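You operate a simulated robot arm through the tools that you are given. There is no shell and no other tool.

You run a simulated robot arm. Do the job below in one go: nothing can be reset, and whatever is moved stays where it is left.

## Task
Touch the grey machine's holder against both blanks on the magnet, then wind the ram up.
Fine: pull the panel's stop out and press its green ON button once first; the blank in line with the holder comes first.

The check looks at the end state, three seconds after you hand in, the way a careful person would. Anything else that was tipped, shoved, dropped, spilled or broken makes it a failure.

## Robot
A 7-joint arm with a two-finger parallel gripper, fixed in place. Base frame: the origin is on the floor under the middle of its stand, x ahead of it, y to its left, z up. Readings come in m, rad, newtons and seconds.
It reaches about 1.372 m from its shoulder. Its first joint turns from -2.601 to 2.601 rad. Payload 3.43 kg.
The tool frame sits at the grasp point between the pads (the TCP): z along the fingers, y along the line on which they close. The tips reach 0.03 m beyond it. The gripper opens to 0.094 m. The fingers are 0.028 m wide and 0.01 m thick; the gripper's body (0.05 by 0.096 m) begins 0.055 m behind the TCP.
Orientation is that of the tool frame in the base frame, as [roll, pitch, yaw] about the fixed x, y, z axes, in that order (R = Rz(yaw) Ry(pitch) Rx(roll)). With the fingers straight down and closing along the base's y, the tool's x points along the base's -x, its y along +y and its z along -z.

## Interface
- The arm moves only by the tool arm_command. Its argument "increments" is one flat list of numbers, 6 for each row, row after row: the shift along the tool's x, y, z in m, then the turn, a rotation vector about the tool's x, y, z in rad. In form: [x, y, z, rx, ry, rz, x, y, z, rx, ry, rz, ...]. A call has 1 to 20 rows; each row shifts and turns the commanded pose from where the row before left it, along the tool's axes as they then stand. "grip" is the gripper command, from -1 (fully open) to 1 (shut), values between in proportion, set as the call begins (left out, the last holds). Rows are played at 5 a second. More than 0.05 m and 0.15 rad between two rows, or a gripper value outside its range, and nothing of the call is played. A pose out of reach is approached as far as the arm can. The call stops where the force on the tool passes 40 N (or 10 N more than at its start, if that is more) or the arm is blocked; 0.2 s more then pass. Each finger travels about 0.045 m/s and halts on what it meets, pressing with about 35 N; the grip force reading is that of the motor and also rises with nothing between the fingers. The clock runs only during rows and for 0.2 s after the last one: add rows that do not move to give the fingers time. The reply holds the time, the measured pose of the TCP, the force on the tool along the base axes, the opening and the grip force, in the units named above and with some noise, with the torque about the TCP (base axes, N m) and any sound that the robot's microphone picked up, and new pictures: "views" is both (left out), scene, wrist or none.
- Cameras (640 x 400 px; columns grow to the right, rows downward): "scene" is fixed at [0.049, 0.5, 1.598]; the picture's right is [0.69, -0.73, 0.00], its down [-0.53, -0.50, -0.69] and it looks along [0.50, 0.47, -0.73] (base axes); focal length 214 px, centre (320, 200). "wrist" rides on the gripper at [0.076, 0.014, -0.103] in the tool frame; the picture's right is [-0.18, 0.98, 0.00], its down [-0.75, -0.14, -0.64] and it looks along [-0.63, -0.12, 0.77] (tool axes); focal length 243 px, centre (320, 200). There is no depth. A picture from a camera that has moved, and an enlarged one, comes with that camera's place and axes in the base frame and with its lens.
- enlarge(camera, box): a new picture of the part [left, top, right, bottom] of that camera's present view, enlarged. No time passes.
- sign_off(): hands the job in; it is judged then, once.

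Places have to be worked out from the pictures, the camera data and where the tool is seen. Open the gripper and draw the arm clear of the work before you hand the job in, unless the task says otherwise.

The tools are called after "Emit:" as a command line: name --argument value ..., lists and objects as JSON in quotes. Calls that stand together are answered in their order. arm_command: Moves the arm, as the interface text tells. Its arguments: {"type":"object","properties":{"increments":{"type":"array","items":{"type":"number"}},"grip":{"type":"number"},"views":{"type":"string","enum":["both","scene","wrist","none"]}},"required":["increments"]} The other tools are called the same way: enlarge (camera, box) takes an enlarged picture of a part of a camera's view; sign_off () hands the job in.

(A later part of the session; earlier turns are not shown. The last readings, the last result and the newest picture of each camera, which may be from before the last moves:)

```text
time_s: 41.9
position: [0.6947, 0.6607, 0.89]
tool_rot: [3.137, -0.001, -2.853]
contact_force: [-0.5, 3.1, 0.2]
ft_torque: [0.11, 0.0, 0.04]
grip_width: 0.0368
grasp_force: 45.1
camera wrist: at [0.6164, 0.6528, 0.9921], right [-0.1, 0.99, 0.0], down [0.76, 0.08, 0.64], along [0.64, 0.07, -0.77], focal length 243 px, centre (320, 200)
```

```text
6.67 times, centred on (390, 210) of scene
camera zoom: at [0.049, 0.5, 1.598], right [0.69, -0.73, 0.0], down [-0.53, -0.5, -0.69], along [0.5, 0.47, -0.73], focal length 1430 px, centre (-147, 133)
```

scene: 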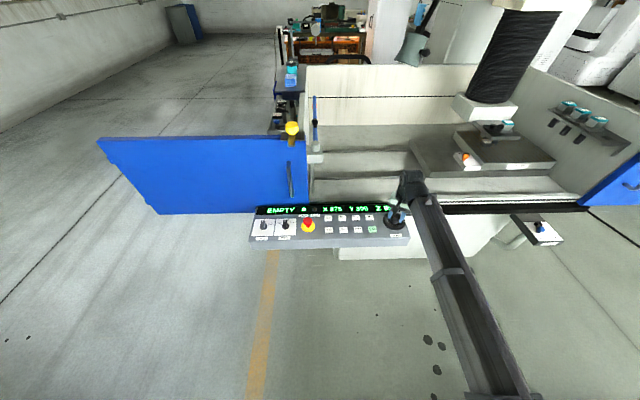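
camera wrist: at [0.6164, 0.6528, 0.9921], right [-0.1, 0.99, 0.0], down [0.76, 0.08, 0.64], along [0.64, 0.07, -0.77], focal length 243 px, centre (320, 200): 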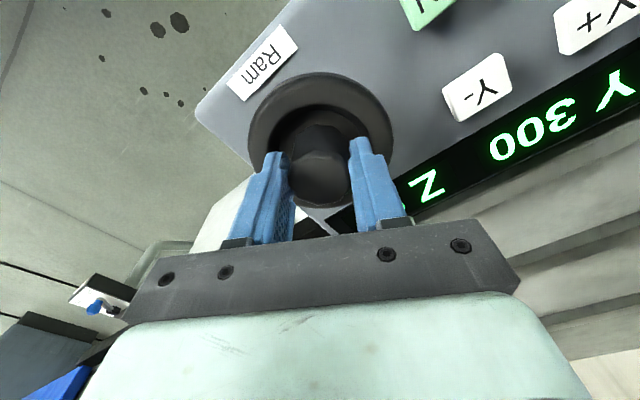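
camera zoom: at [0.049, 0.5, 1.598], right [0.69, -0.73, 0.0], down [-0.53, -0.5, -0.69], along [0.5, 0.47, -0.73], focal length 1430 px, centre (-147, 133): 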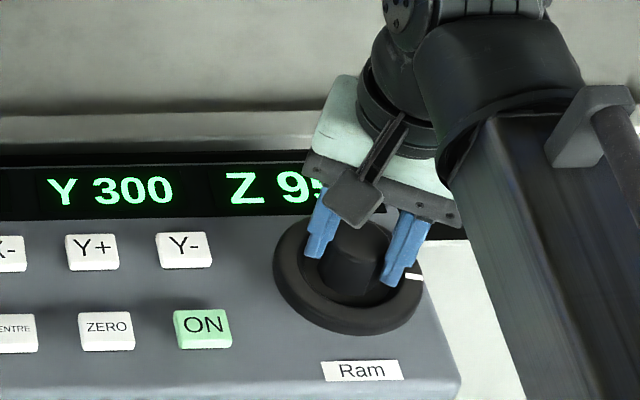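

The knob is held (36.8 mm). I'll turn it a small test amount counter-clockwise (seen from above, 0.15 rad) and see which way Z goes.

Emit:
arm_command --increments '[0, 0, 0, 0, 0, -0.075, 0, 0, 0, 0, 0, -0.075, 0, 0, 0, 0, 0, 0]' --views "both"

Emit:
enlarge --camera "scene" --box '[310, 180, 430, 250]'

Emit:
enlarge --camera "scene" --box '[465, 115, 525, 160]'

```text
time_s: 42.7
position: [0.693, 0.661, 0.8912]
tool_rot: [3.141, -0.002, -2.703]
contact_force: [-3.7, -2.5, 4.3]
ft_torque: [0.07, -0.01, 0.02]
grip_width: 0.0367
grasp_force: 45.1
camera wrist: at [0.6187, 0.6411, 0.9921], right [-0.25, 0.97, 0.0], down [0.74, 0.19, 0.64], along [0.62, 0.16, -0.77], focal length 243 px, centre (320, 200)
```

scene: 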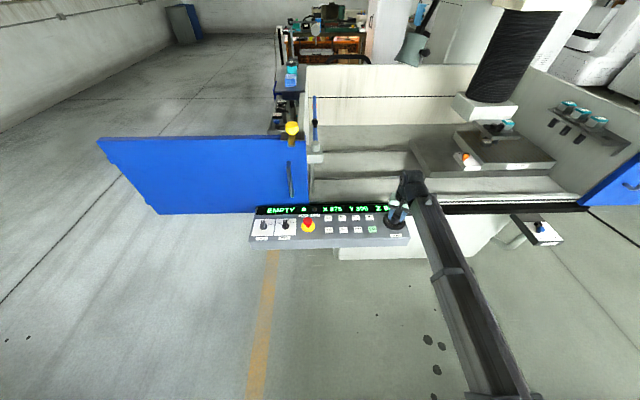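
wrist: 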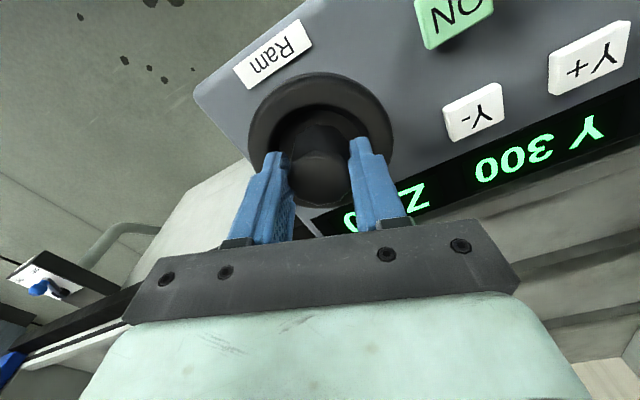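

```text
5.33 times, centred on (370, 215) of scene
camera zoom: at [0.049, 0.5, 1.598], right [0.69, -0.73, 0.0], down [-0.53, -0.5, -0.69], along [0.5, 0.47, -0.73], focal length 1144 px, centre (53, 120)
```

zoom: 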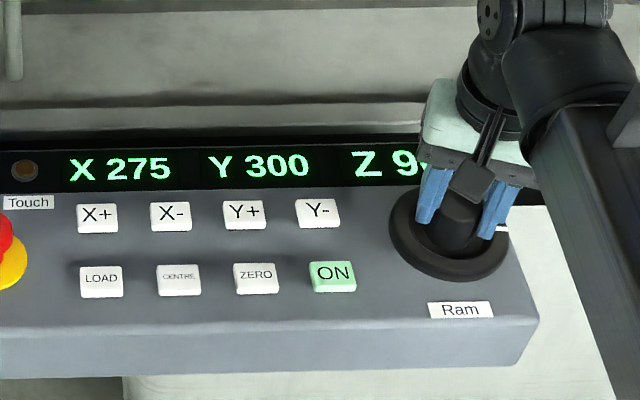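

```text
8.89 times, centred on (495, 138) of scene
camera zoom: at [0.049, 0.5, 1.598], right [0.69, -0.73, 0.0], down [-0.53, -0.5, -0.69], along [0.5, 0.47, -0.73], focal length 1906 px, centre (-1236, 756)
```

zoom: 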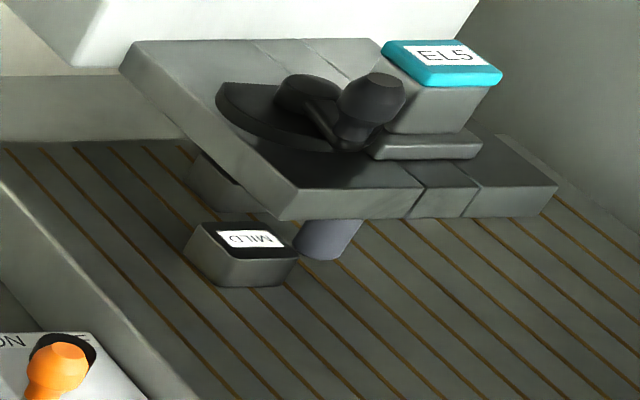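

Counter-clockwise raises the ram (~3 mm for 0.15 rad, i.e. ~20 mm/rad). I'll read Z in the wrist view and keep winding up in small steps.

Emit:
arm_command --increments '[0, 0, 0, 0, 0, -0.08, 0, 0, 0, 0, 0, -0.08, 0, 0, 0, 0, 0, -0.08, 0, 0, 0, 0, 0, -0.08, 0, 0, 0, 0, 0, 0]' --views "both"

Emit:
enlarge --camera "scene" --box '[465, 115, 525, 160]'

Emit:
enlarge --camera "wrist" --box '[240, 120, 480, 260]'

```text
time_s: 43.9
position: [0.695, 0.6603, 0.8902]
tool_rot: [3.14, -0.001, -2.383]
contact_force: [1.2, -14.0, 3.6]
ft_torque: [-0.89, 0.17, -0.03]
grip_width: 0.0369
grasp_force: 44.7
camera wrist: at [0.6289, 0.6179, 0.992], right [-0.54, 0.84, 0.0], down [0.65, 0.42, 0.64], along [0.54, 0.35, -0.77], focal length 243 px, centre (320, 200)
```

scene: 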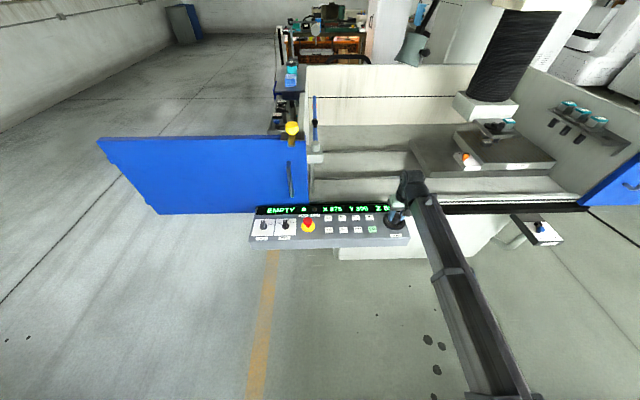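
wrist: 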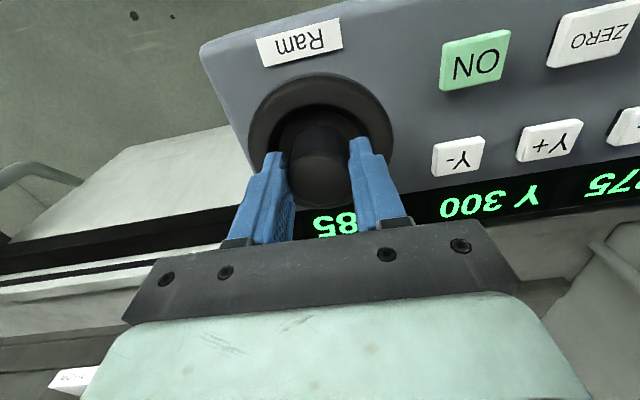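

```text
8.89 times, centred on (495, 138) of scene
camera zoom: at [0.049, 0.5, 1.598], right [0.69, -0.73, 0.0], down [-0.53, -0.5, -0.69], along [0.5, 0.47, -0.73], focal length 1906 px, centre (-1236, 756)
```

zoom: 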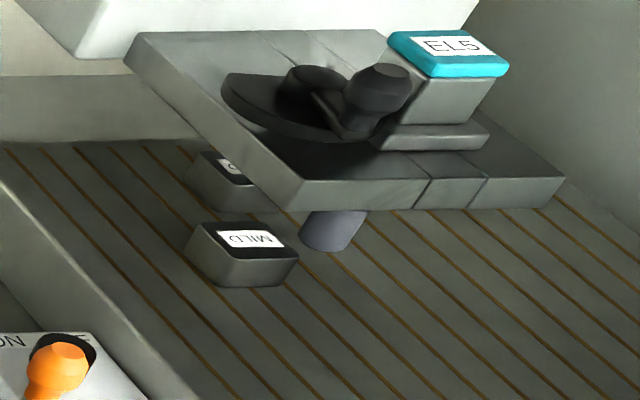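

```text
2.67 times, centred on (360, 190) of wrist
camera zoom: at [0.6289, 0.6179, 0.992], right [-0.54, 0.84, 0.0], down [0.65, 0.42, 0.64], along [0.54, 0.35, -0.77], focal length 647 px, centre (213, 227)
```

zoom: 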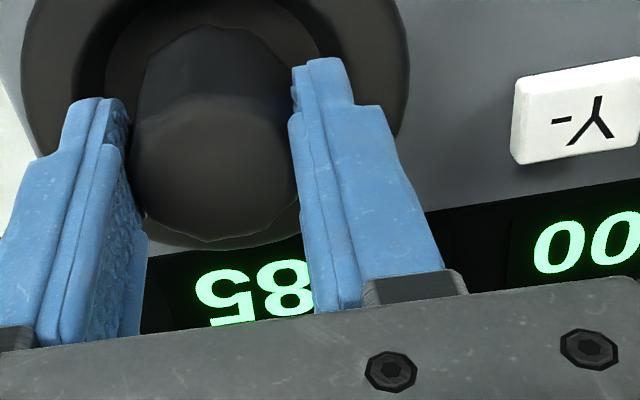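

Z now reads 85 (Z falls as the ram rises; ~21 mm/rad), tip about level with the blank tops. I'll ratchet: open the fingers, turn the hand back clockwise ~1.5 rad around the knob without touching it, and grip again.

Emit:
arm_command --increments '[0, 0, 0, 0, 0, 0.02, 0, 0, 0, 0, 0, 0, 0, 0, 0, 0, 0, 0, 0, 0, 0, 0, 0, 0]' --grip -0.6 --views "none"

Emit:
arm_command --increments '[0, 0, 0, 0, 0, 0.12, 0, 0, 0, 0, 0, 0.12, 0, 0, 0, 0, 0, 0.12, 0, 0, 0, 0, 0, 0.12, 0, 0, 0, 0, 0, 0.12, 0, 0, 0, 0, 0, 0.12, 0, 0, 0, 0, 0, 0.12, 0, 0, 0, 0, 0, 0.12, 0, 0, 0, 0, 0, 0.12, 0, 0, 0, 0, 0, 0.12, 0, 0, 0, 0, 0, 0.12, 0, 0, 0, 0, 0, 0.12, 0, 0, 0, 0, 0, 0]' --views "both"

Emit:
enlarge --camera "scene" --box '[310, 180, 430, 250]'

```text
time_s: 44.9
position: [0.6933, 0.6606, 0.8903]
tool_rot: [3.138, -0.001, -2.405]
contact_force: [-0.6, -0.2, -0.9]
ft_torque: [0.02, 0.0, -0.03]
grip_width: 0.0752
grasp_force: 0.0
```

```text
time_s: 47.7
position: [0.694, 0.662, 0.8902]
tool_rot: [-3.14, -0.004, 2.435]
contact_force: [0.0, -0.8, 0.2]
ft_torque: [-0.04, -0.01, -0.03]
grip_width: 0.0753
grasp_force: 0.1
camera wrist: at [0.6451, 0.722, 0.9918], right [0.78, 0.63, 0.0], down [0.48, -0.6, 0.64], along [0.4, -0.5, -0.77], focal length 243 px, centre (320, 200)
```

scene: 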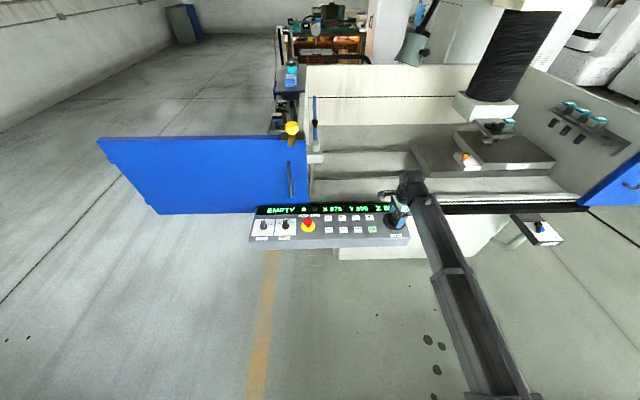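
wrist: 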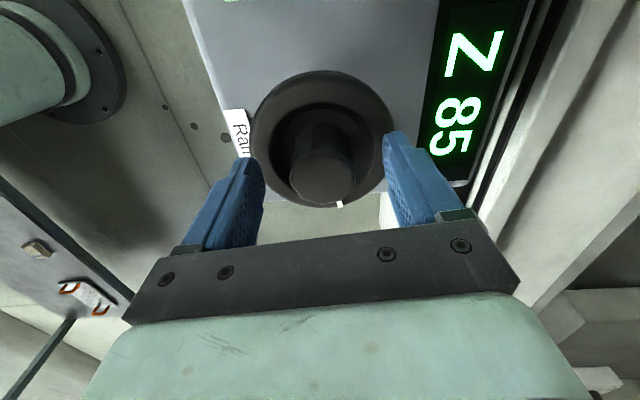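

```text
5.33 times, centred on (370, 215) of scene
camera zoom: at [0.049, 0.5, 1.598], right [0.69, -0.73, 0.0], down [-0.53, -0.5, -0.69], along [0.5, 0.47, -0.73], focal length 1144 px, centre (53, 120)
```

zoom: 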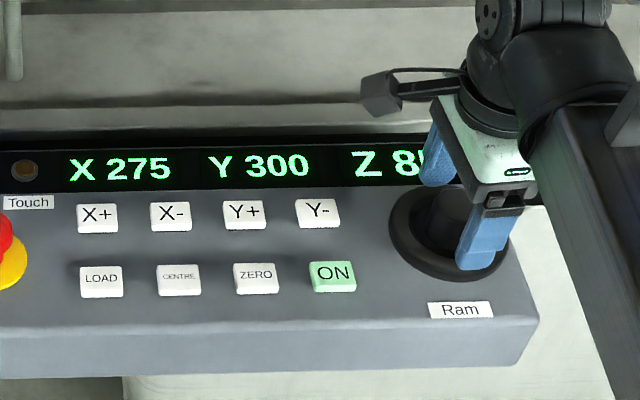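

The wheel held at Z 85 and the hand is rotated back without contact; Z is clearly readable in this view. I'll grip and wind up 1.2 rad (≈25 mm).

Emit:
arm_command --increments '[0, 0, 0, 0, 0, 0, 0, 0, 0, 0, 0, 0, 0, 0, 0, 0, 0, 0, 0, 0, 0, 0, 0, 0]' --grip 0.9 --views "none"

Emit:
arm_command --increments '[0, 0, 0, 0, 0, -0.1, 0, 0, 0, 0, 0, -0.1, 0, 0, 0, 0, 0, -0.1, 0, 0, 0, 0, 0, -0.1, 0, 0, 0, 0, 0, -0.1, 0, 0, 0, 0, 0, -0.1, 0, 0, 0, 0, 0, -0.1, 0, 0, 0, 0, 0, -0.1, 0, 0, 0, 0, 0, -0.1, 0, 0, 0, 0, 0, -0.1, 0, 0, 0, 0, 0, -0.1, 0, 0, 0, 0, 0, -0.1, 0, 0, 0, 0, 0, 0]' --views "both"

Emit:
enlarge --camera "scene" --box '[465, 105, 525, 150]'

```text
time_s: 48.7
position: [0.6936, 0.6627, 0.8899]
tool_rot: [3.141, -0.005, 2.439]
contact_force: [7.5, 8.4, 0.4]
ft_torque: [0.34, -0.27, 0.04]
grip_width: 0.0367
grasp_force: 45.3
```

```text
time_s: 51.5
position: [0.6939, 0.6606, 0.89]
tool_rot: [3.138, -0.001, -2.645]
contact_force: [9.4, -0.6, -3.8]
ft_torque: [0.18, -0.59, 0.01]
grip_width: 0.0367
grasp_force: 45.2
camera wrist: at [0.6207, 0.637, 0.9916], right [-0.31, 0.95, 0.0], down [0.73, 0.24, 0.64], along [0.61, 0.2, -0.77], focal length 243 px, centre (320, 200)
```

scene: 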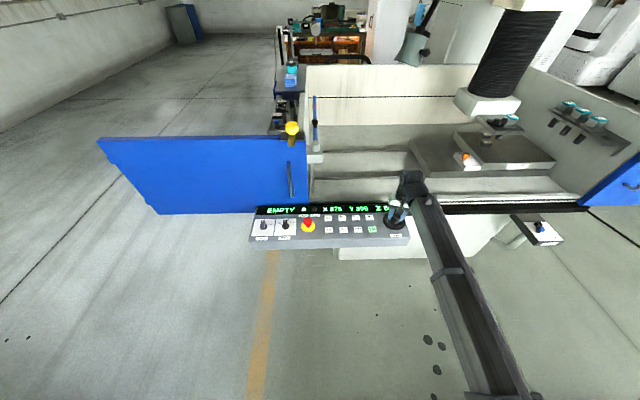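
wrist: 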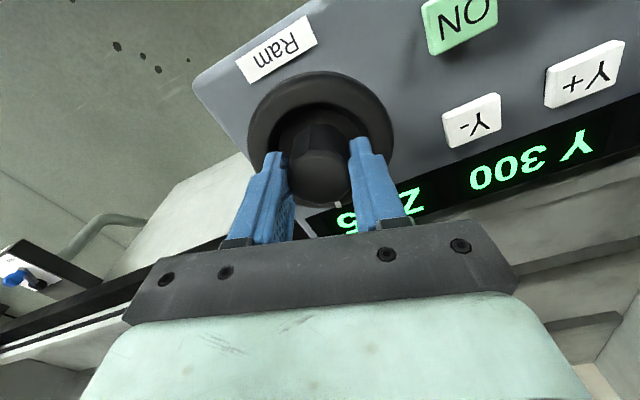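

```text
8.89 times, centred on (495, 128) of scene
camera zoom: at [0.049, 0.5, 1.598], right [0.69, -0.73, 0.0], down [-0.53, -0.5, -0.69], along [0.5, 0.47, -0.73], focal length 1906 px, centre (-1236, 844)
```

zoom: 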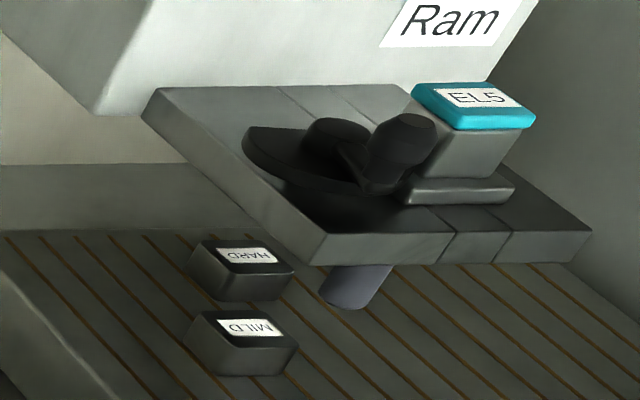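

The ram is well up now (tip ~25 mm above the blank tops; both blanks visible beneath). I'll release the wheel, lift, and go back over X- with fingers closed.

Emit:
arm_command --increments '[0, 0, 0, 0, 0, 0, 0, 0, 0, 0, 0, 0, 0, 0, 0, 0, 0, 0, 0, 0, 0, 0, 0, 0, 0, 0, -0.04, 0, 0, 0, 0, 0, -0.04, 0, 0, 0]' --grip -0.6 --views "none"

Emit:
arm_command --increments '[0.0046, 0.0376, 0, 0, 0, 0, 0.0046, 0.0376, 0, 0, 0, 0, 0.0046, 0.0376, 0, 0, 0, 0, 0.0046, 0.0376, 0, 0, 0, 0, 0.0046, 0.0376, 0, 0, 0, 0, 0.0046, 0.0376, 0, 0, 0, 0, 0, 0, 0, 0, 0, -0.145, 0, 0, 0, 0, 0, -0.145, 0, 0, 0, 0, 0, 0]' --grip 1.0 --views "both"

Emit:
enlarge --camera "scene" --box '[300, 185, 420, 255]'

Emit:
enlarge --camera "wrist" --box '[220, 60, 420, 220]'

```text
time_s: 52.9
position: [0.6925, 0.6629, 0.9682]
tool_rot: [3.136, 0.0, -2.642]
contact_force: [0.2, -0.9, 0.3]
ft_torque: [-0.04, -0.01, 0.0]
grip_width: 0.0749
grasp_force: 0.1
```

```text
time_s: 54.9
position: [0.5618, 0.8467, 0.9709]
tool_rot: [3.139, 0.0, -2.352]
contact_force: [0.8, 0.3, 0.2]
ft_torque: [0.0, -0.02, 0.0]
grip_width: 0.0001
grasp_force: 33.1
camera wrist: at [0.4993, 0.8024, 1.0726], right [-0.57, 0.82, 0.0], down [0.63, 0.43, 0.64], along [0.53, 0.37, -0.77], focal length 243 px, centre (320, 200)
```

scene: 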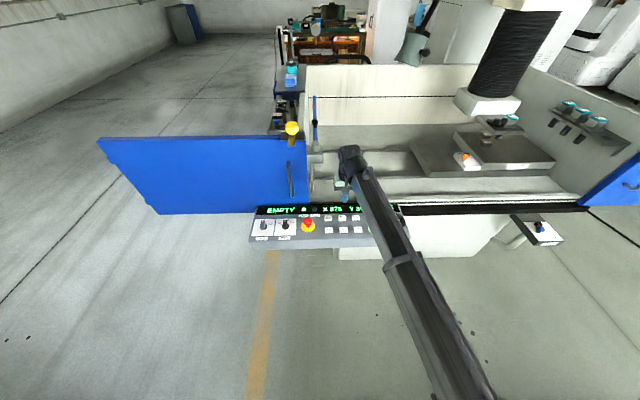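
wrist: 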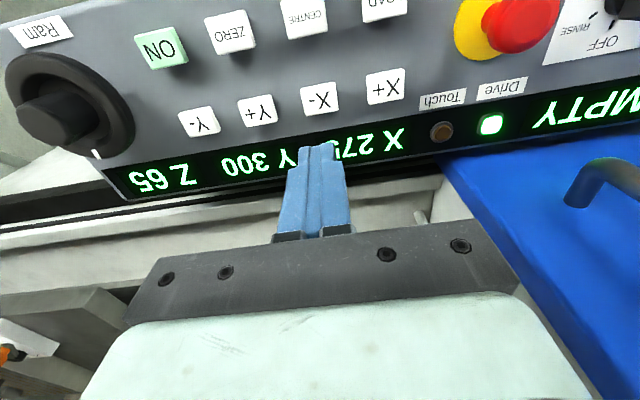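

```text
5.33 times, centred on (360, 220) of scene
camera zoom: at [0.049, 0.5, 1.598], right [0.69, -0.73, 0.0], down [-0.53, -0.5, -0.69], along [0.5, 0.47, -0.73], focal length 1144 px, centre (107, 93)
```

zoom: 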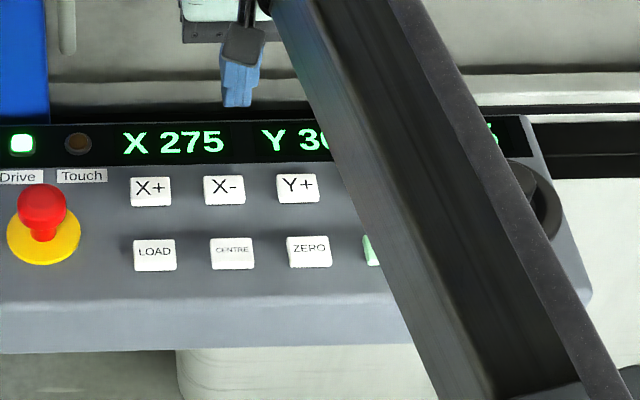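

```text
2.50 times, centred on (320, 140) of wrist
camera zoom: at [0.4993, 0.8024, 1.0726], right [-0.57, 0.82, 0.0], down [0.63, 0.43, 0.64], along [0.53, 0.37, -0.77], focal length 606 px, centre (320, 350)
```

zoom: 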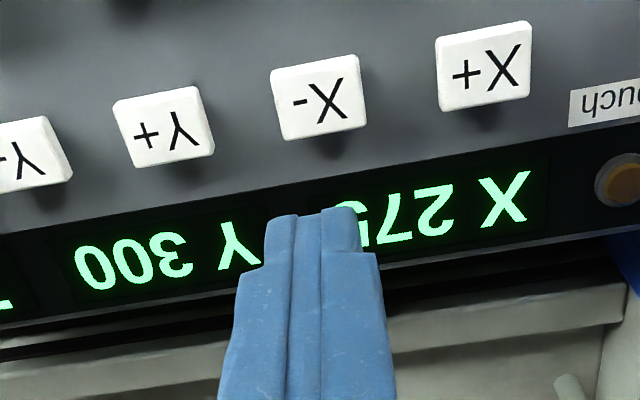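

Z reads 65 with X 275: the tip is ~20 mm above MILD's top, so a step is safe. I'll press X- once with the same depth as before.

Emit:
arm_command --increments '[0, 0, 0.04, 0, 0, 0, 0, 0, 0.04, 0, 0, 0, 0, 0, 0.021, 0, 0, 0, 0, 0, 0, 0, 0, 0]' --views "none"

Emit:
arm_command --increments '[0, 0, 0.006, 0, 0, 0, 0, 0, 0.005, 0, 0, 0, 0, 0, -0.011, 0, 0, 0, 0, 0, -0.02, 0, 0, 0, 0, 0, 0, 0, 0, 0, 0, 0, 0, 0, 0, 0]' --views "both"

Emit:
enlarge --camera "scene" --box '[300, 185, 420, 255]'

Emit:
enlarge --camera "scene" --box '[465, 110, 525, 155]'

```text
time_s: 55.9
position: [0.5611, 0.8451, 0.8699]
tool_rot: [3.138, 0.0, -2.356]
contact_force: [-0.2, 0.8, 0.2]
ft_torque: [0.0, 0.01, -0.01]
grip_width: 0.0
grasp_force: 32.8
```

```text
time_s: 57.3
position: [0.5616, 0.8467, 0.89]
tool_rot: [3.137, 0.001, -2.354]
contact_force: [1.0, 0.0, 0.1]
ft_torque: [-0.01, 0.06, -0.01]
grip_width: 0.0001
grasp_force: 32.9
heard: click
camera wrist: at [0.4975, 0.8022, 0.9922], right [-0.57, 0.82, 0.0], down [0.63, 0.43, 0.64], along [0.53, 0.36, -0.77], focal length 243 px, centre (320, 200)
```

scene: 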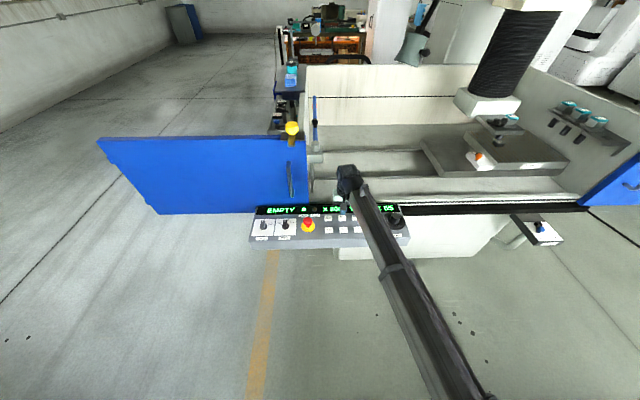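
wrist: 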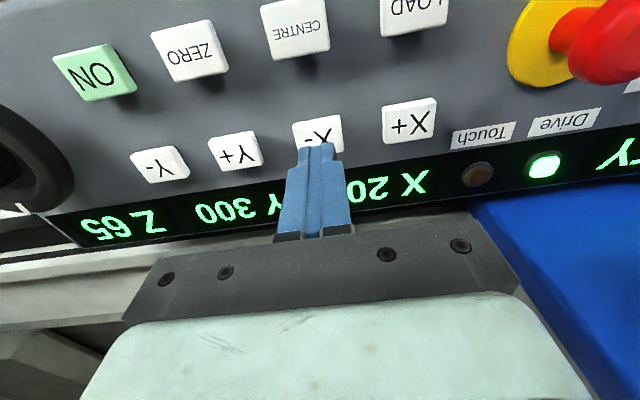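

```text
5.33 times, centred on (360, 220) of scene
camera zoom: at [0.049, 0.5, 1.598], right [0.69, -0.73, 0.0], down [-0.53, -0.5, -0.69], along [0.5, 0.47, -0.73], focal length 1144 px, centre (107, 93)
```

zoom: 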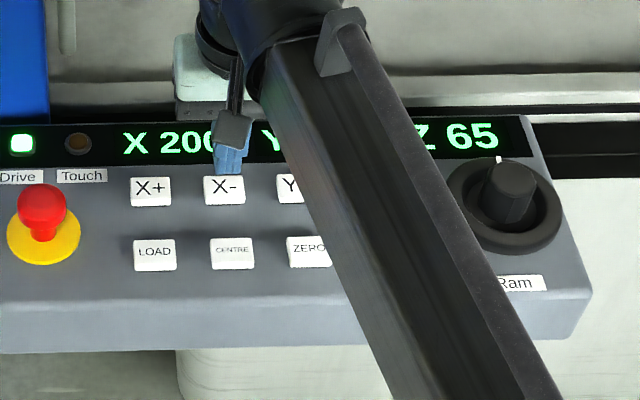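

```text
8.89 times, centred on (495, 132) of scene
camera zoom: at [0.049, 0.5, 1.598], right [0.69, -0.73, 0.0], down [-0.53, -0.5, -0.69], along [0.5, 0.47, -0.73], focal length 1906 px, centre (-1236, 800)
```

zoom: 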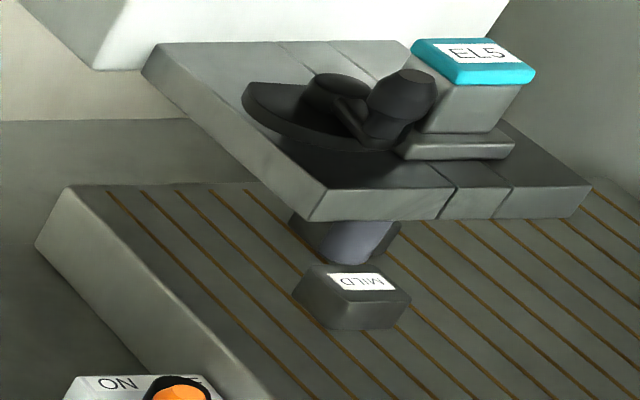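

X now reads 200 – that press moved three 25 mm steps, so a held button auto-repeats in 25 mm steps; MILD has overshot by about 18 mm. I'll move to X+ and use a shorter tap to come back one step to 225 (blank centred under the holder within ~6 mm).

Emit:
arm_command --increments '[0, 0.031, -0.02, 0, 0, 0, 0, 0.031, -0.02, 0, 0, 0, 0, 0, 0, 0, 0, 0]' --views "both"

Emit:
enlarge --camera "wrist" --box '[220, 60, 420, 220]'

Emit:
enlarge --camera "scene" --box '[300, 185, 420, 255]'

```text
time_s: 58.1
position: [0.5178, 0.8895, 0.9288]
tool_rot: [3.137, -0.001, -2.354]
contact_force: [0.7, 0.1, -0.2]
ft_torque: [0.0, 0.01, -0.01]
grip_width: 0.0002
grasp_force: 33.0
camera wrist: at [0.4542, 0.8459, 1.0313], right [-0.57, 0.82, 0.0], down [0.63, 0.43, 0.64], along [0.53, 0.36, -0.77], focal length 243 px, centre (320, 200)
```

scene: 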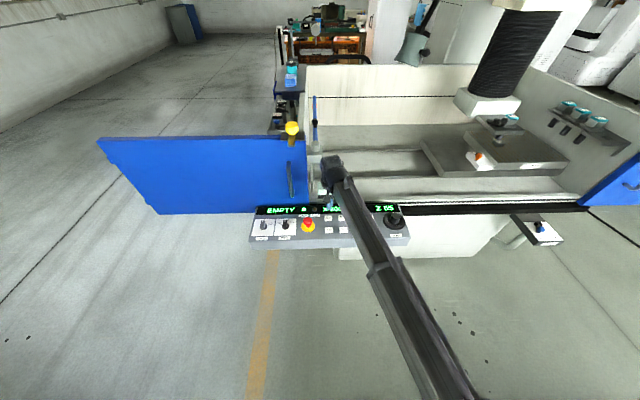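
wrist: 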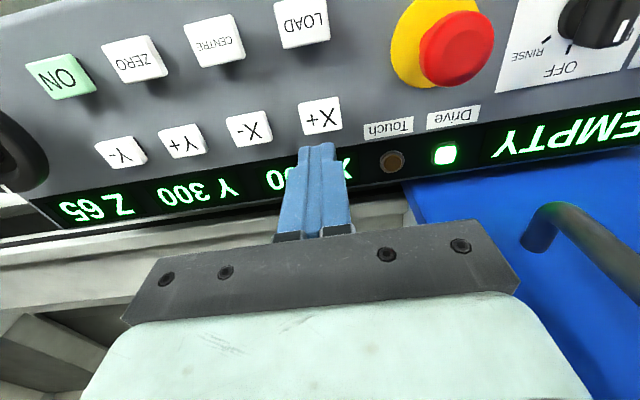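

```text
2.50 times, centred on (320, 140) of wrist
camera zoom: at [0.4542, 0.8459, 1.0313], right [-0.57, 0.82, 0.0], down [0.63, 0.43, 0.64], along [0.53, 0.36, -0.77], focal length 606 px, centre (320, 350)
```

zoom: 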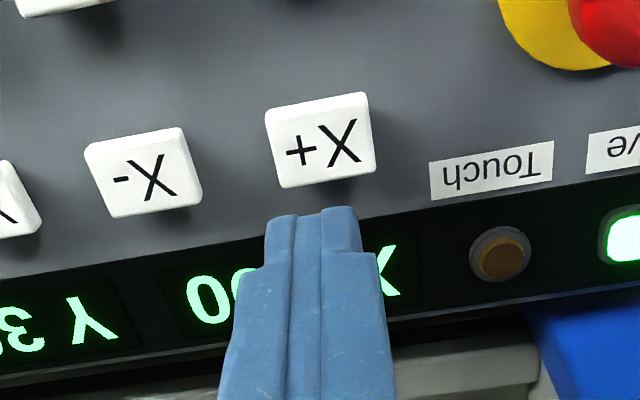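

```text
5.33 times, centred on (360, 220) of scene
camera zoom: at [0.049, 0.5, 1.598], right [0.69, -0.73, 0.0], down [-0.53, -0.5, -0.69], along [0.5, 0.47, -0.73], focal length 1144 px, centre (107, 93)
```

zoom: 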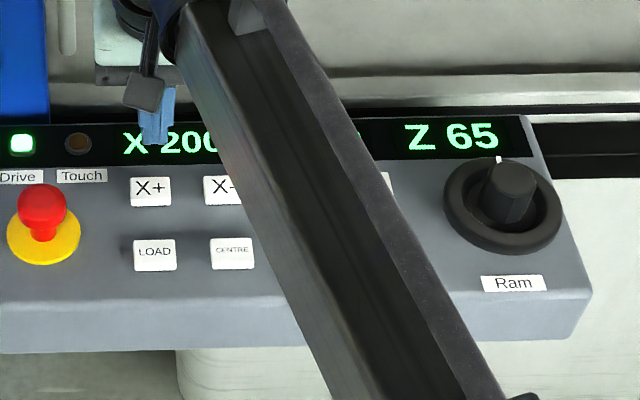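

X+ is centred under the pointer. I'll descend to hover and make one quick tap (11 mm down and straight back).

Emit:
arm_command --increments '[0, 0, 0.03, 0, 0, 0, 0, 0, 0.029, 0, 0, 0, 0, 0, 0, 0, 0, 0]' --views "none"

Emit:
arm_command --increments '[0, 0, 0.0105, 0, 0, 0, 0, 0, -0.0105, 0, 0, 0, 0, 0, -0.02, 0, 0, 0, 0, 0, 0, 0, 0, 0, 0, 0, 0, 0, 0, 0]' --views "both"

Emit:
enlarge --camera "scene" --box '[300, 185, 420, 255]'

Emit:
enlarge --camera "scene" --box '[465, 110, 525, 155]'

```text
time_s: 58.9
position: [0.5183, 0.8907, 0.8721]
tool_rot: [3.137, 0.0, -2.355]
contact_force: [0.2, -0.3, 0.4]
ft_torque: [-0.03, 0.03, -0.03]
grip_width: 0.0
grasp_force: 32.5
```

```text
time_s: 60.1
position: [0.518, 0.8911, 0.8916]
tool_rot: [3.138, -0.001, -2.355]
contact_force: [-0.5, -0.3, 1.2]
ft_torque: [0.0, -0.01, 0.01]
grip_width: 0.0
grasp_force: 33.1
camera wrist: at [0.4542, 0.8466, 0.993], right [-0.57, 0.82, 0.0], down [0.63, 0.43, 0.64], along [0.53, 0.36, -0.77], focal length 243 px, centre (320, 200)
```

scene: 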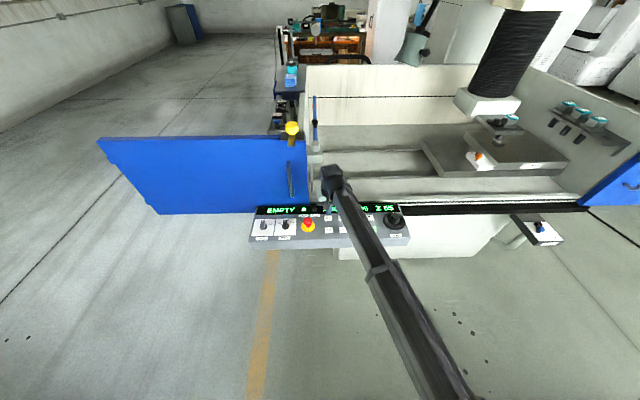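
wrist: 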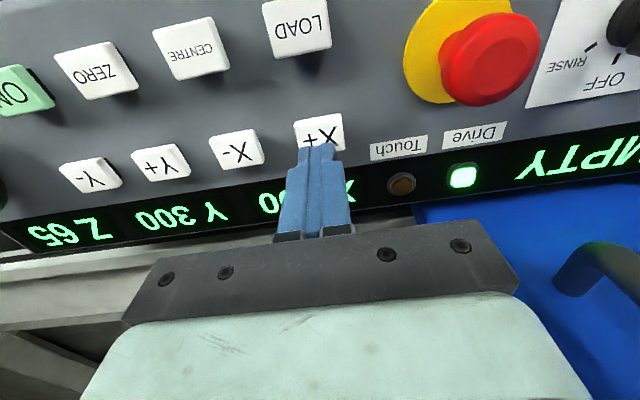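

```text
5.33 times, centred on (360, 220) of scene
camera zoom: at [0.049, 0.5, 1.598], right [0.69, -0.73, 0.0], down [-0.53, -0.5, -0.69], along [0.5, 0.47, -0.73], focal length 1144 px, centre (107, 93)
```

zoom: 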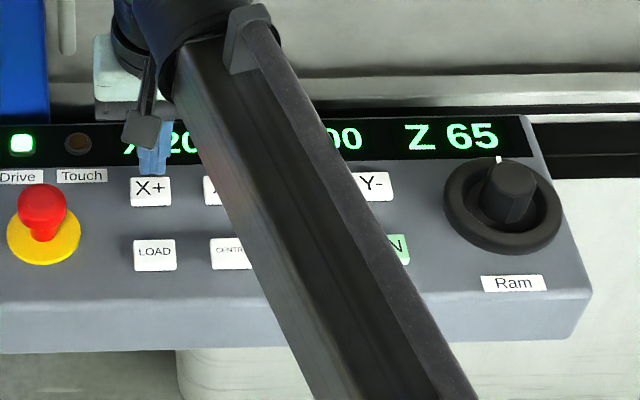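

```text
8.89 times, centred on (495, 132) of scene
camera zoom: at [0.049, 0.5, 1.598], right [0.69, -0.73, 0.0], down [-0.53, -0.5, -0.69], along [0.5, 0.47, -0.73], focal length 1906 px, centre (-1236, 800)
```

zoom: 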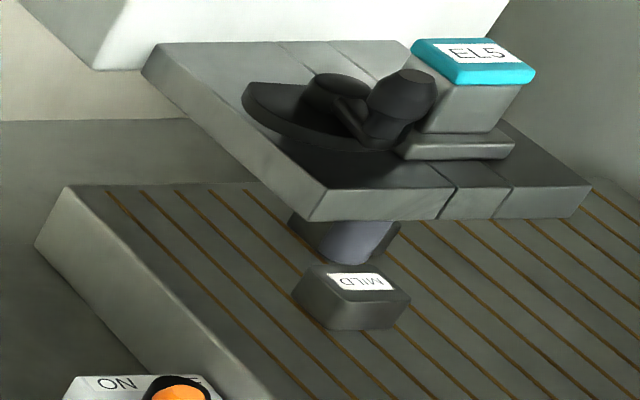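

No click that time (not deep enough). I'll repeat the tap 2 mm deeper.

Emit:
arm_command --increments '[0, 0, 0.02, 0, 0, 0, 0, 0, 0, 0, 0, 0, 0, 0, 0.0125, 0, 0, 0, 0, 0, -0.0125, 0, 0, 0, 0, 0, -0.02, 0, 0, 0, 0, 0, 0, 0, 0, 0, 0, 0, 0, 0, 0, 0]' --views "both"

Emit:
enlarge --camera "scene" --box '[465, 110, 525, 155]'

Emit:
enlarge --camera "wrist" --box '[220, 100, 420, 230]'

```text
time_s: 61.7
position: [0.5185, 0.8916, 0.8908]
tool_rot: [3.137, 0.0, -2.354]
contact_force: [-0.5, -0.3, 0.0]
ft_torque: [-0.01, 0.0, -0.01]
grip_width: 0.0
grasp_force: 32.6
heard: click
camera wrist: at [0.4544, 0.8472, 0.9927], right [-0.57, 0.82, 0.0], down [0.63, 0.43, 0.64], along [0.53, 0.36, -0.77], focal length 243 px, centre (320, 200)
```

scene: 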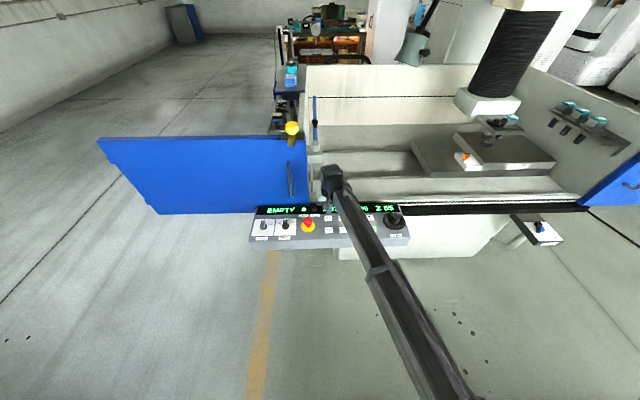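
wrist: 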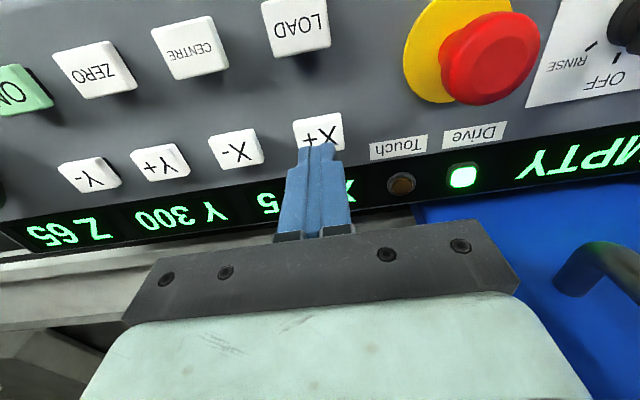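

```text
8.89 times, centred on (495, 132) of scene
camera zoom: at [0.049, 0.5, 1.598], right [0.69, -0.73, 0.0], down [-0.53, -0.5, -0.69], along [0.5, 0.47, -0.73], focal length 1906 px, centre (-1236, 800)
```

zoom: 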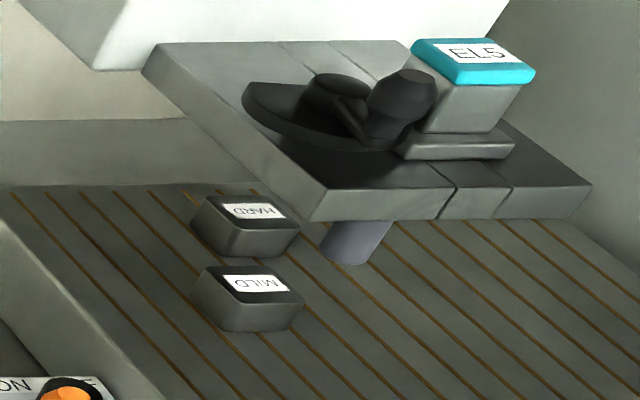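

```text
3.08 times, centred on (320, 165) of wrist
camera zoom: at [0.4544, 0.8472, 0.9927], right [-0.57, 0.82, 0.0], down [0.63, 0.43, 0.64], along [0.53, 0.36, -0.77], focal length 746 px, centre (320, 308)
```

zoom: 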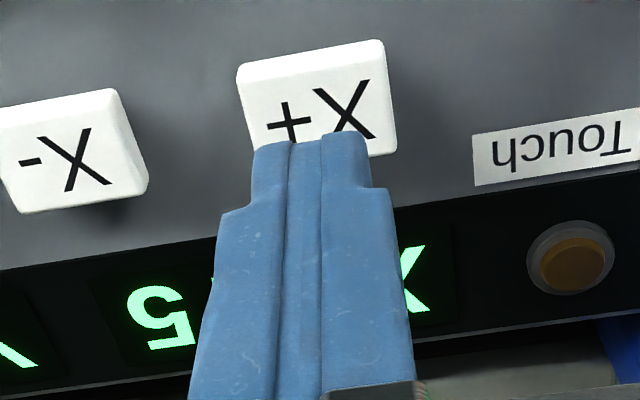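

The tap clicked, but the table moved ~70 mm back. I'll lift a little to read the exact X figure.

Emit:
arm_command --increments '[0.02, 0.02, -0.04, 0, 0, 0, 0.02, 0.02, -0.04, 0, 0, 0, 0, 0, 0, 0, 0, 0]' --views "both"

Emit:
enlarge --camera "scene" --box '[300, 185, 420, 255]'

Emit:
enlarge --camera "wrist" --box '[100, 60, 420, 230]'

Emit:
enlarge --camera "scene" --box '[465, 110, 525, 155]'

```text
time_s: 62.5
position: [0.4621, 0.8914, 0.9707]
tool_rot: [3.138, 0.0, -2.355]
contact_force: [0.5, 0.0, 0.6]
ft_torque: [0.01, 0.03, 0.02]
grip_width: 0.0
grasp_force: 32.8
camera wrist: at [0.3979, 0.8475, 1.0718], right [-0.57, 0.82, 0.0], down [0.63, 0.43, 0.64], along [0.53, 0.36, -0.77], focal length 243 px, centre (320, 200)
```

scene: 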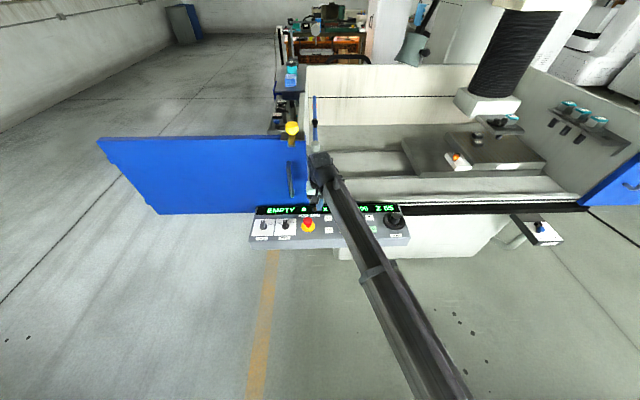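
wrist: 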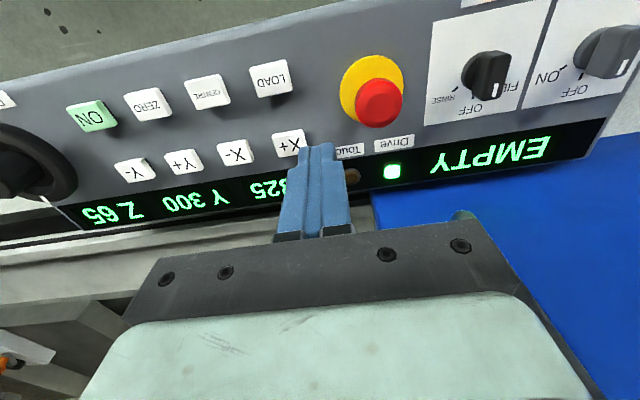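

```text
5.33 times, centred on (360, 220) of scene
camera zoom: at [0.049, 0.5, 1.598], right [0.69, -0.73, 0.0], down [-0.53, -0.5, -0.69], along [0.5, 0.47, -0.73], focal length 1144 px, centre (107, 93)
```

zoom: 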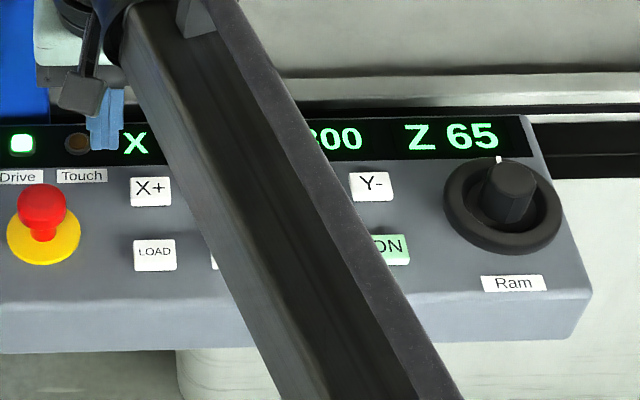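

```text
2.00 times, centred on (260, 145) of wrist
camera zoom: at [0.3979, 0.8475, 1.0718], right [-0.57, 0.82, 0.0], down [0.63, 0.43, 0.64], along [0.53, 0.36, -0.77], focal length 485 px, centre (440, 310)
```

zoom: 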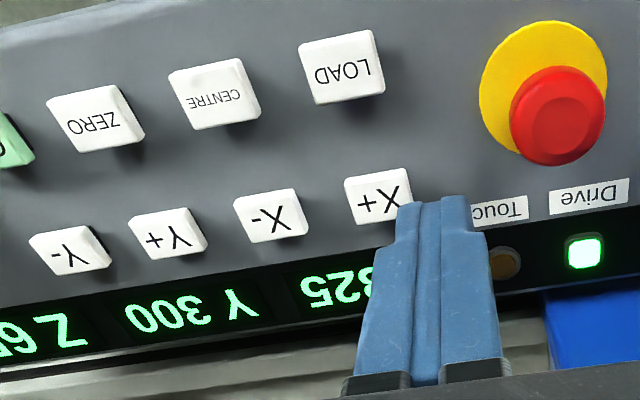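

```text
8.89 times, centred on (495, 132) of scene
camera zoom: at [0.049, 0.5, 1.598], right [0.69, -0.73, 0.0], down [-0.53, -0.5, -0.69], along [0.5, 0.47, -0.73], focal length 1906 px, centre (-1236, 800)
```

zoom: 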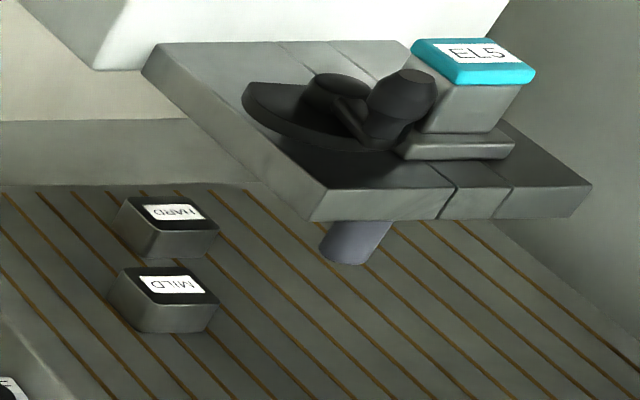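

X now reads 325 – the table was still travelling after the tap. I need to know if it's still moving, so I'll wait one second without moving and re-read.

Emit:
arm_command --increments '[0, 0, 0, 0, 0, 0, 0, 0, 0, 0, 0, 0, 0, 0, 0, 0, 0, 0]' --views "both"

Emit:
enlarge --camera "wrist" --box '[100, 60, 420, 230]'

Emit:
enlarge --camera "scene" --box '[465, 110, 525, 155]'

```text
time_s: 63.3
position: [0.4627, 0.8915, 0.9699]
tool_rot: [3.137, 0.0, -2.355]
contact_force: [-0.2, -0.5, -0.3]
ft_torque: [-0.02, -0.03, -0.03]
grip_width: 0.0001
grasp_force: 32.8
camera wrist: at [0.3982, 0.8475, 1.0716], right [-0.57, 0.82, 0.0], down [0.63, 0.43, 0.64], along [0.53, 0.36, -0.77], focal length 243 px, centre (320, 200)
```

scene: 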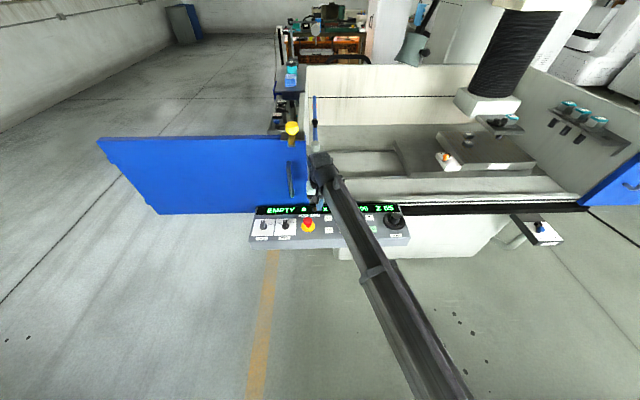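
wrist: 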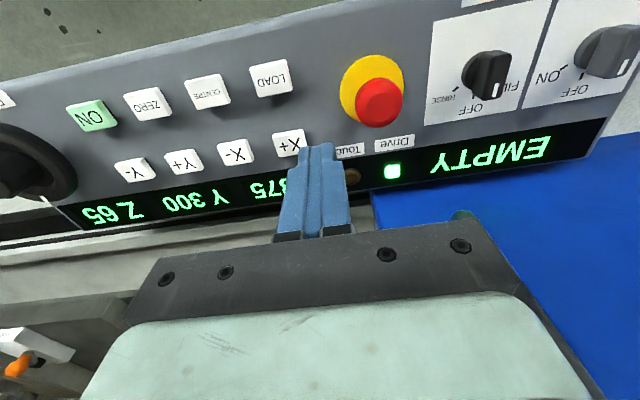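

```text
2.00 times, centred on (260, 145) of wrist
camera zoom: at [0.3982, 0.8475, 1.0716], right [-0.57, 0.82, 0.0], down [0.63, 0.43, 0.64], along [0.53, 0.36, -0.77], focal length 485 px, centre (440, 310)
```

zoom: 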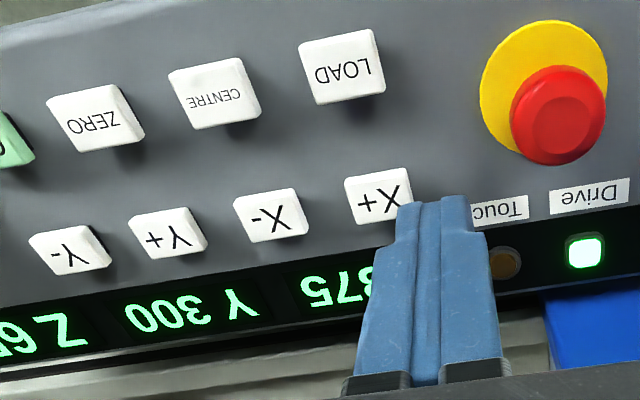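

```text
8.89 times, centred on (495, 132) of scene
camera zoom: at [0.049, 0.5, 1.598], right [0.69, -0.73, 0.0], down [-0.53, -0.5, -0.69], along [0.5, 0.47, -0.73], focal length 1906 px, centre (-1236, 800)
```

zoom: 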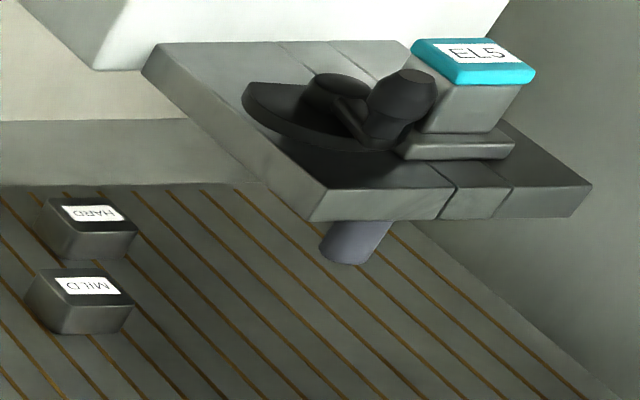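

X is now 375 and still creeping: the jog evidently latches and keeps running. I'll go straight over X+ again in case I need to stop it, and keep reading X.

Emit:
arm_command --increments '[0, 0, 0, 0, 0, 0, 0, 0, 0, 0, 0, 0]' --views "both"

Emit:
enlarge --camera "wrist" --box '[100, 60, 420, 230]'

Emit:
enlarge --camera "scene" --box '[380, 90, 560, 200]'

```text
time_s: 63.9
position: [0.4611, 0.8903, 0.9701]
tool_rot: [3.139, 0.0, -2.353]
contact_force: [-0.2, 0.2, -0.3]
ft_torque: [0.02, -0.01, 0.02]
grip_width: 0.0001
grasp_force: 33.2
camera wrist: at [0.3982, 0.8474, 1.0716], right [-0.57, 0.82, 0.0], down [0.63, 0.43, 0.64], along [0.53, 0.36, -0.77], focal length 243 px, centre (320, 200)
```

scene: 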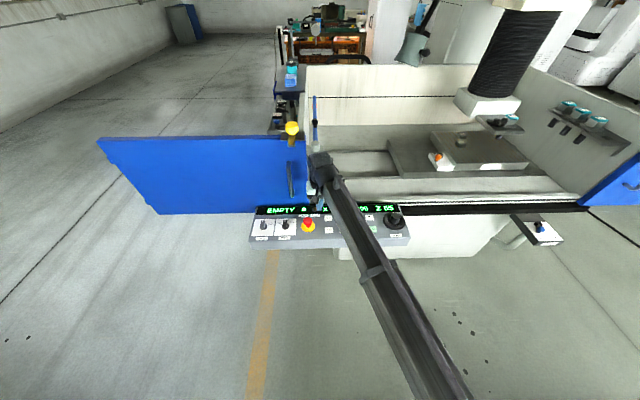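
wrist: 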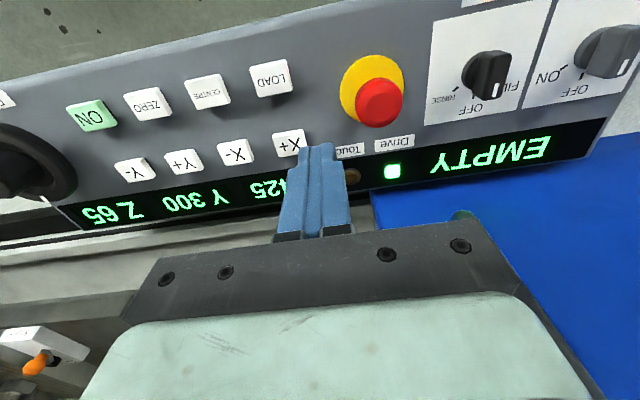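

```text
2.00 times, centred on (260, 145) of wrist
camera zoom: at [0.3982, 0.8474, 1.0716], right [-0.57, 0.82, 0.0], down [0.63, 0.43, 0.64], along [0.53, 0.36, -0.77], focal length 485 px, centre (440, 310)
```

zoom: 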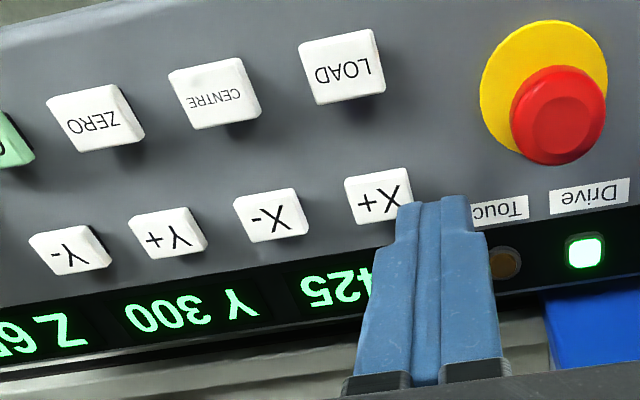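

```text
3.56 times, centred on (470, 145) of scene
camera zoom: at [0.049, 0.5, 1.598], right [0.69, -0.73, 0.0], down [-0.53, -0.5, -0.69], along [0.5, 0.47, -0.73], focal length 763 px, centre (-213, 396)
```

zoom: 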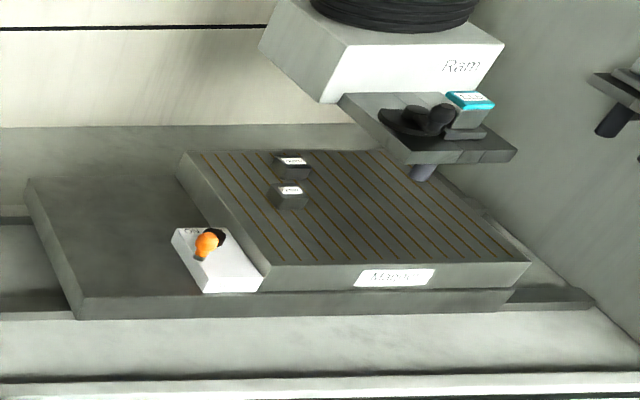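

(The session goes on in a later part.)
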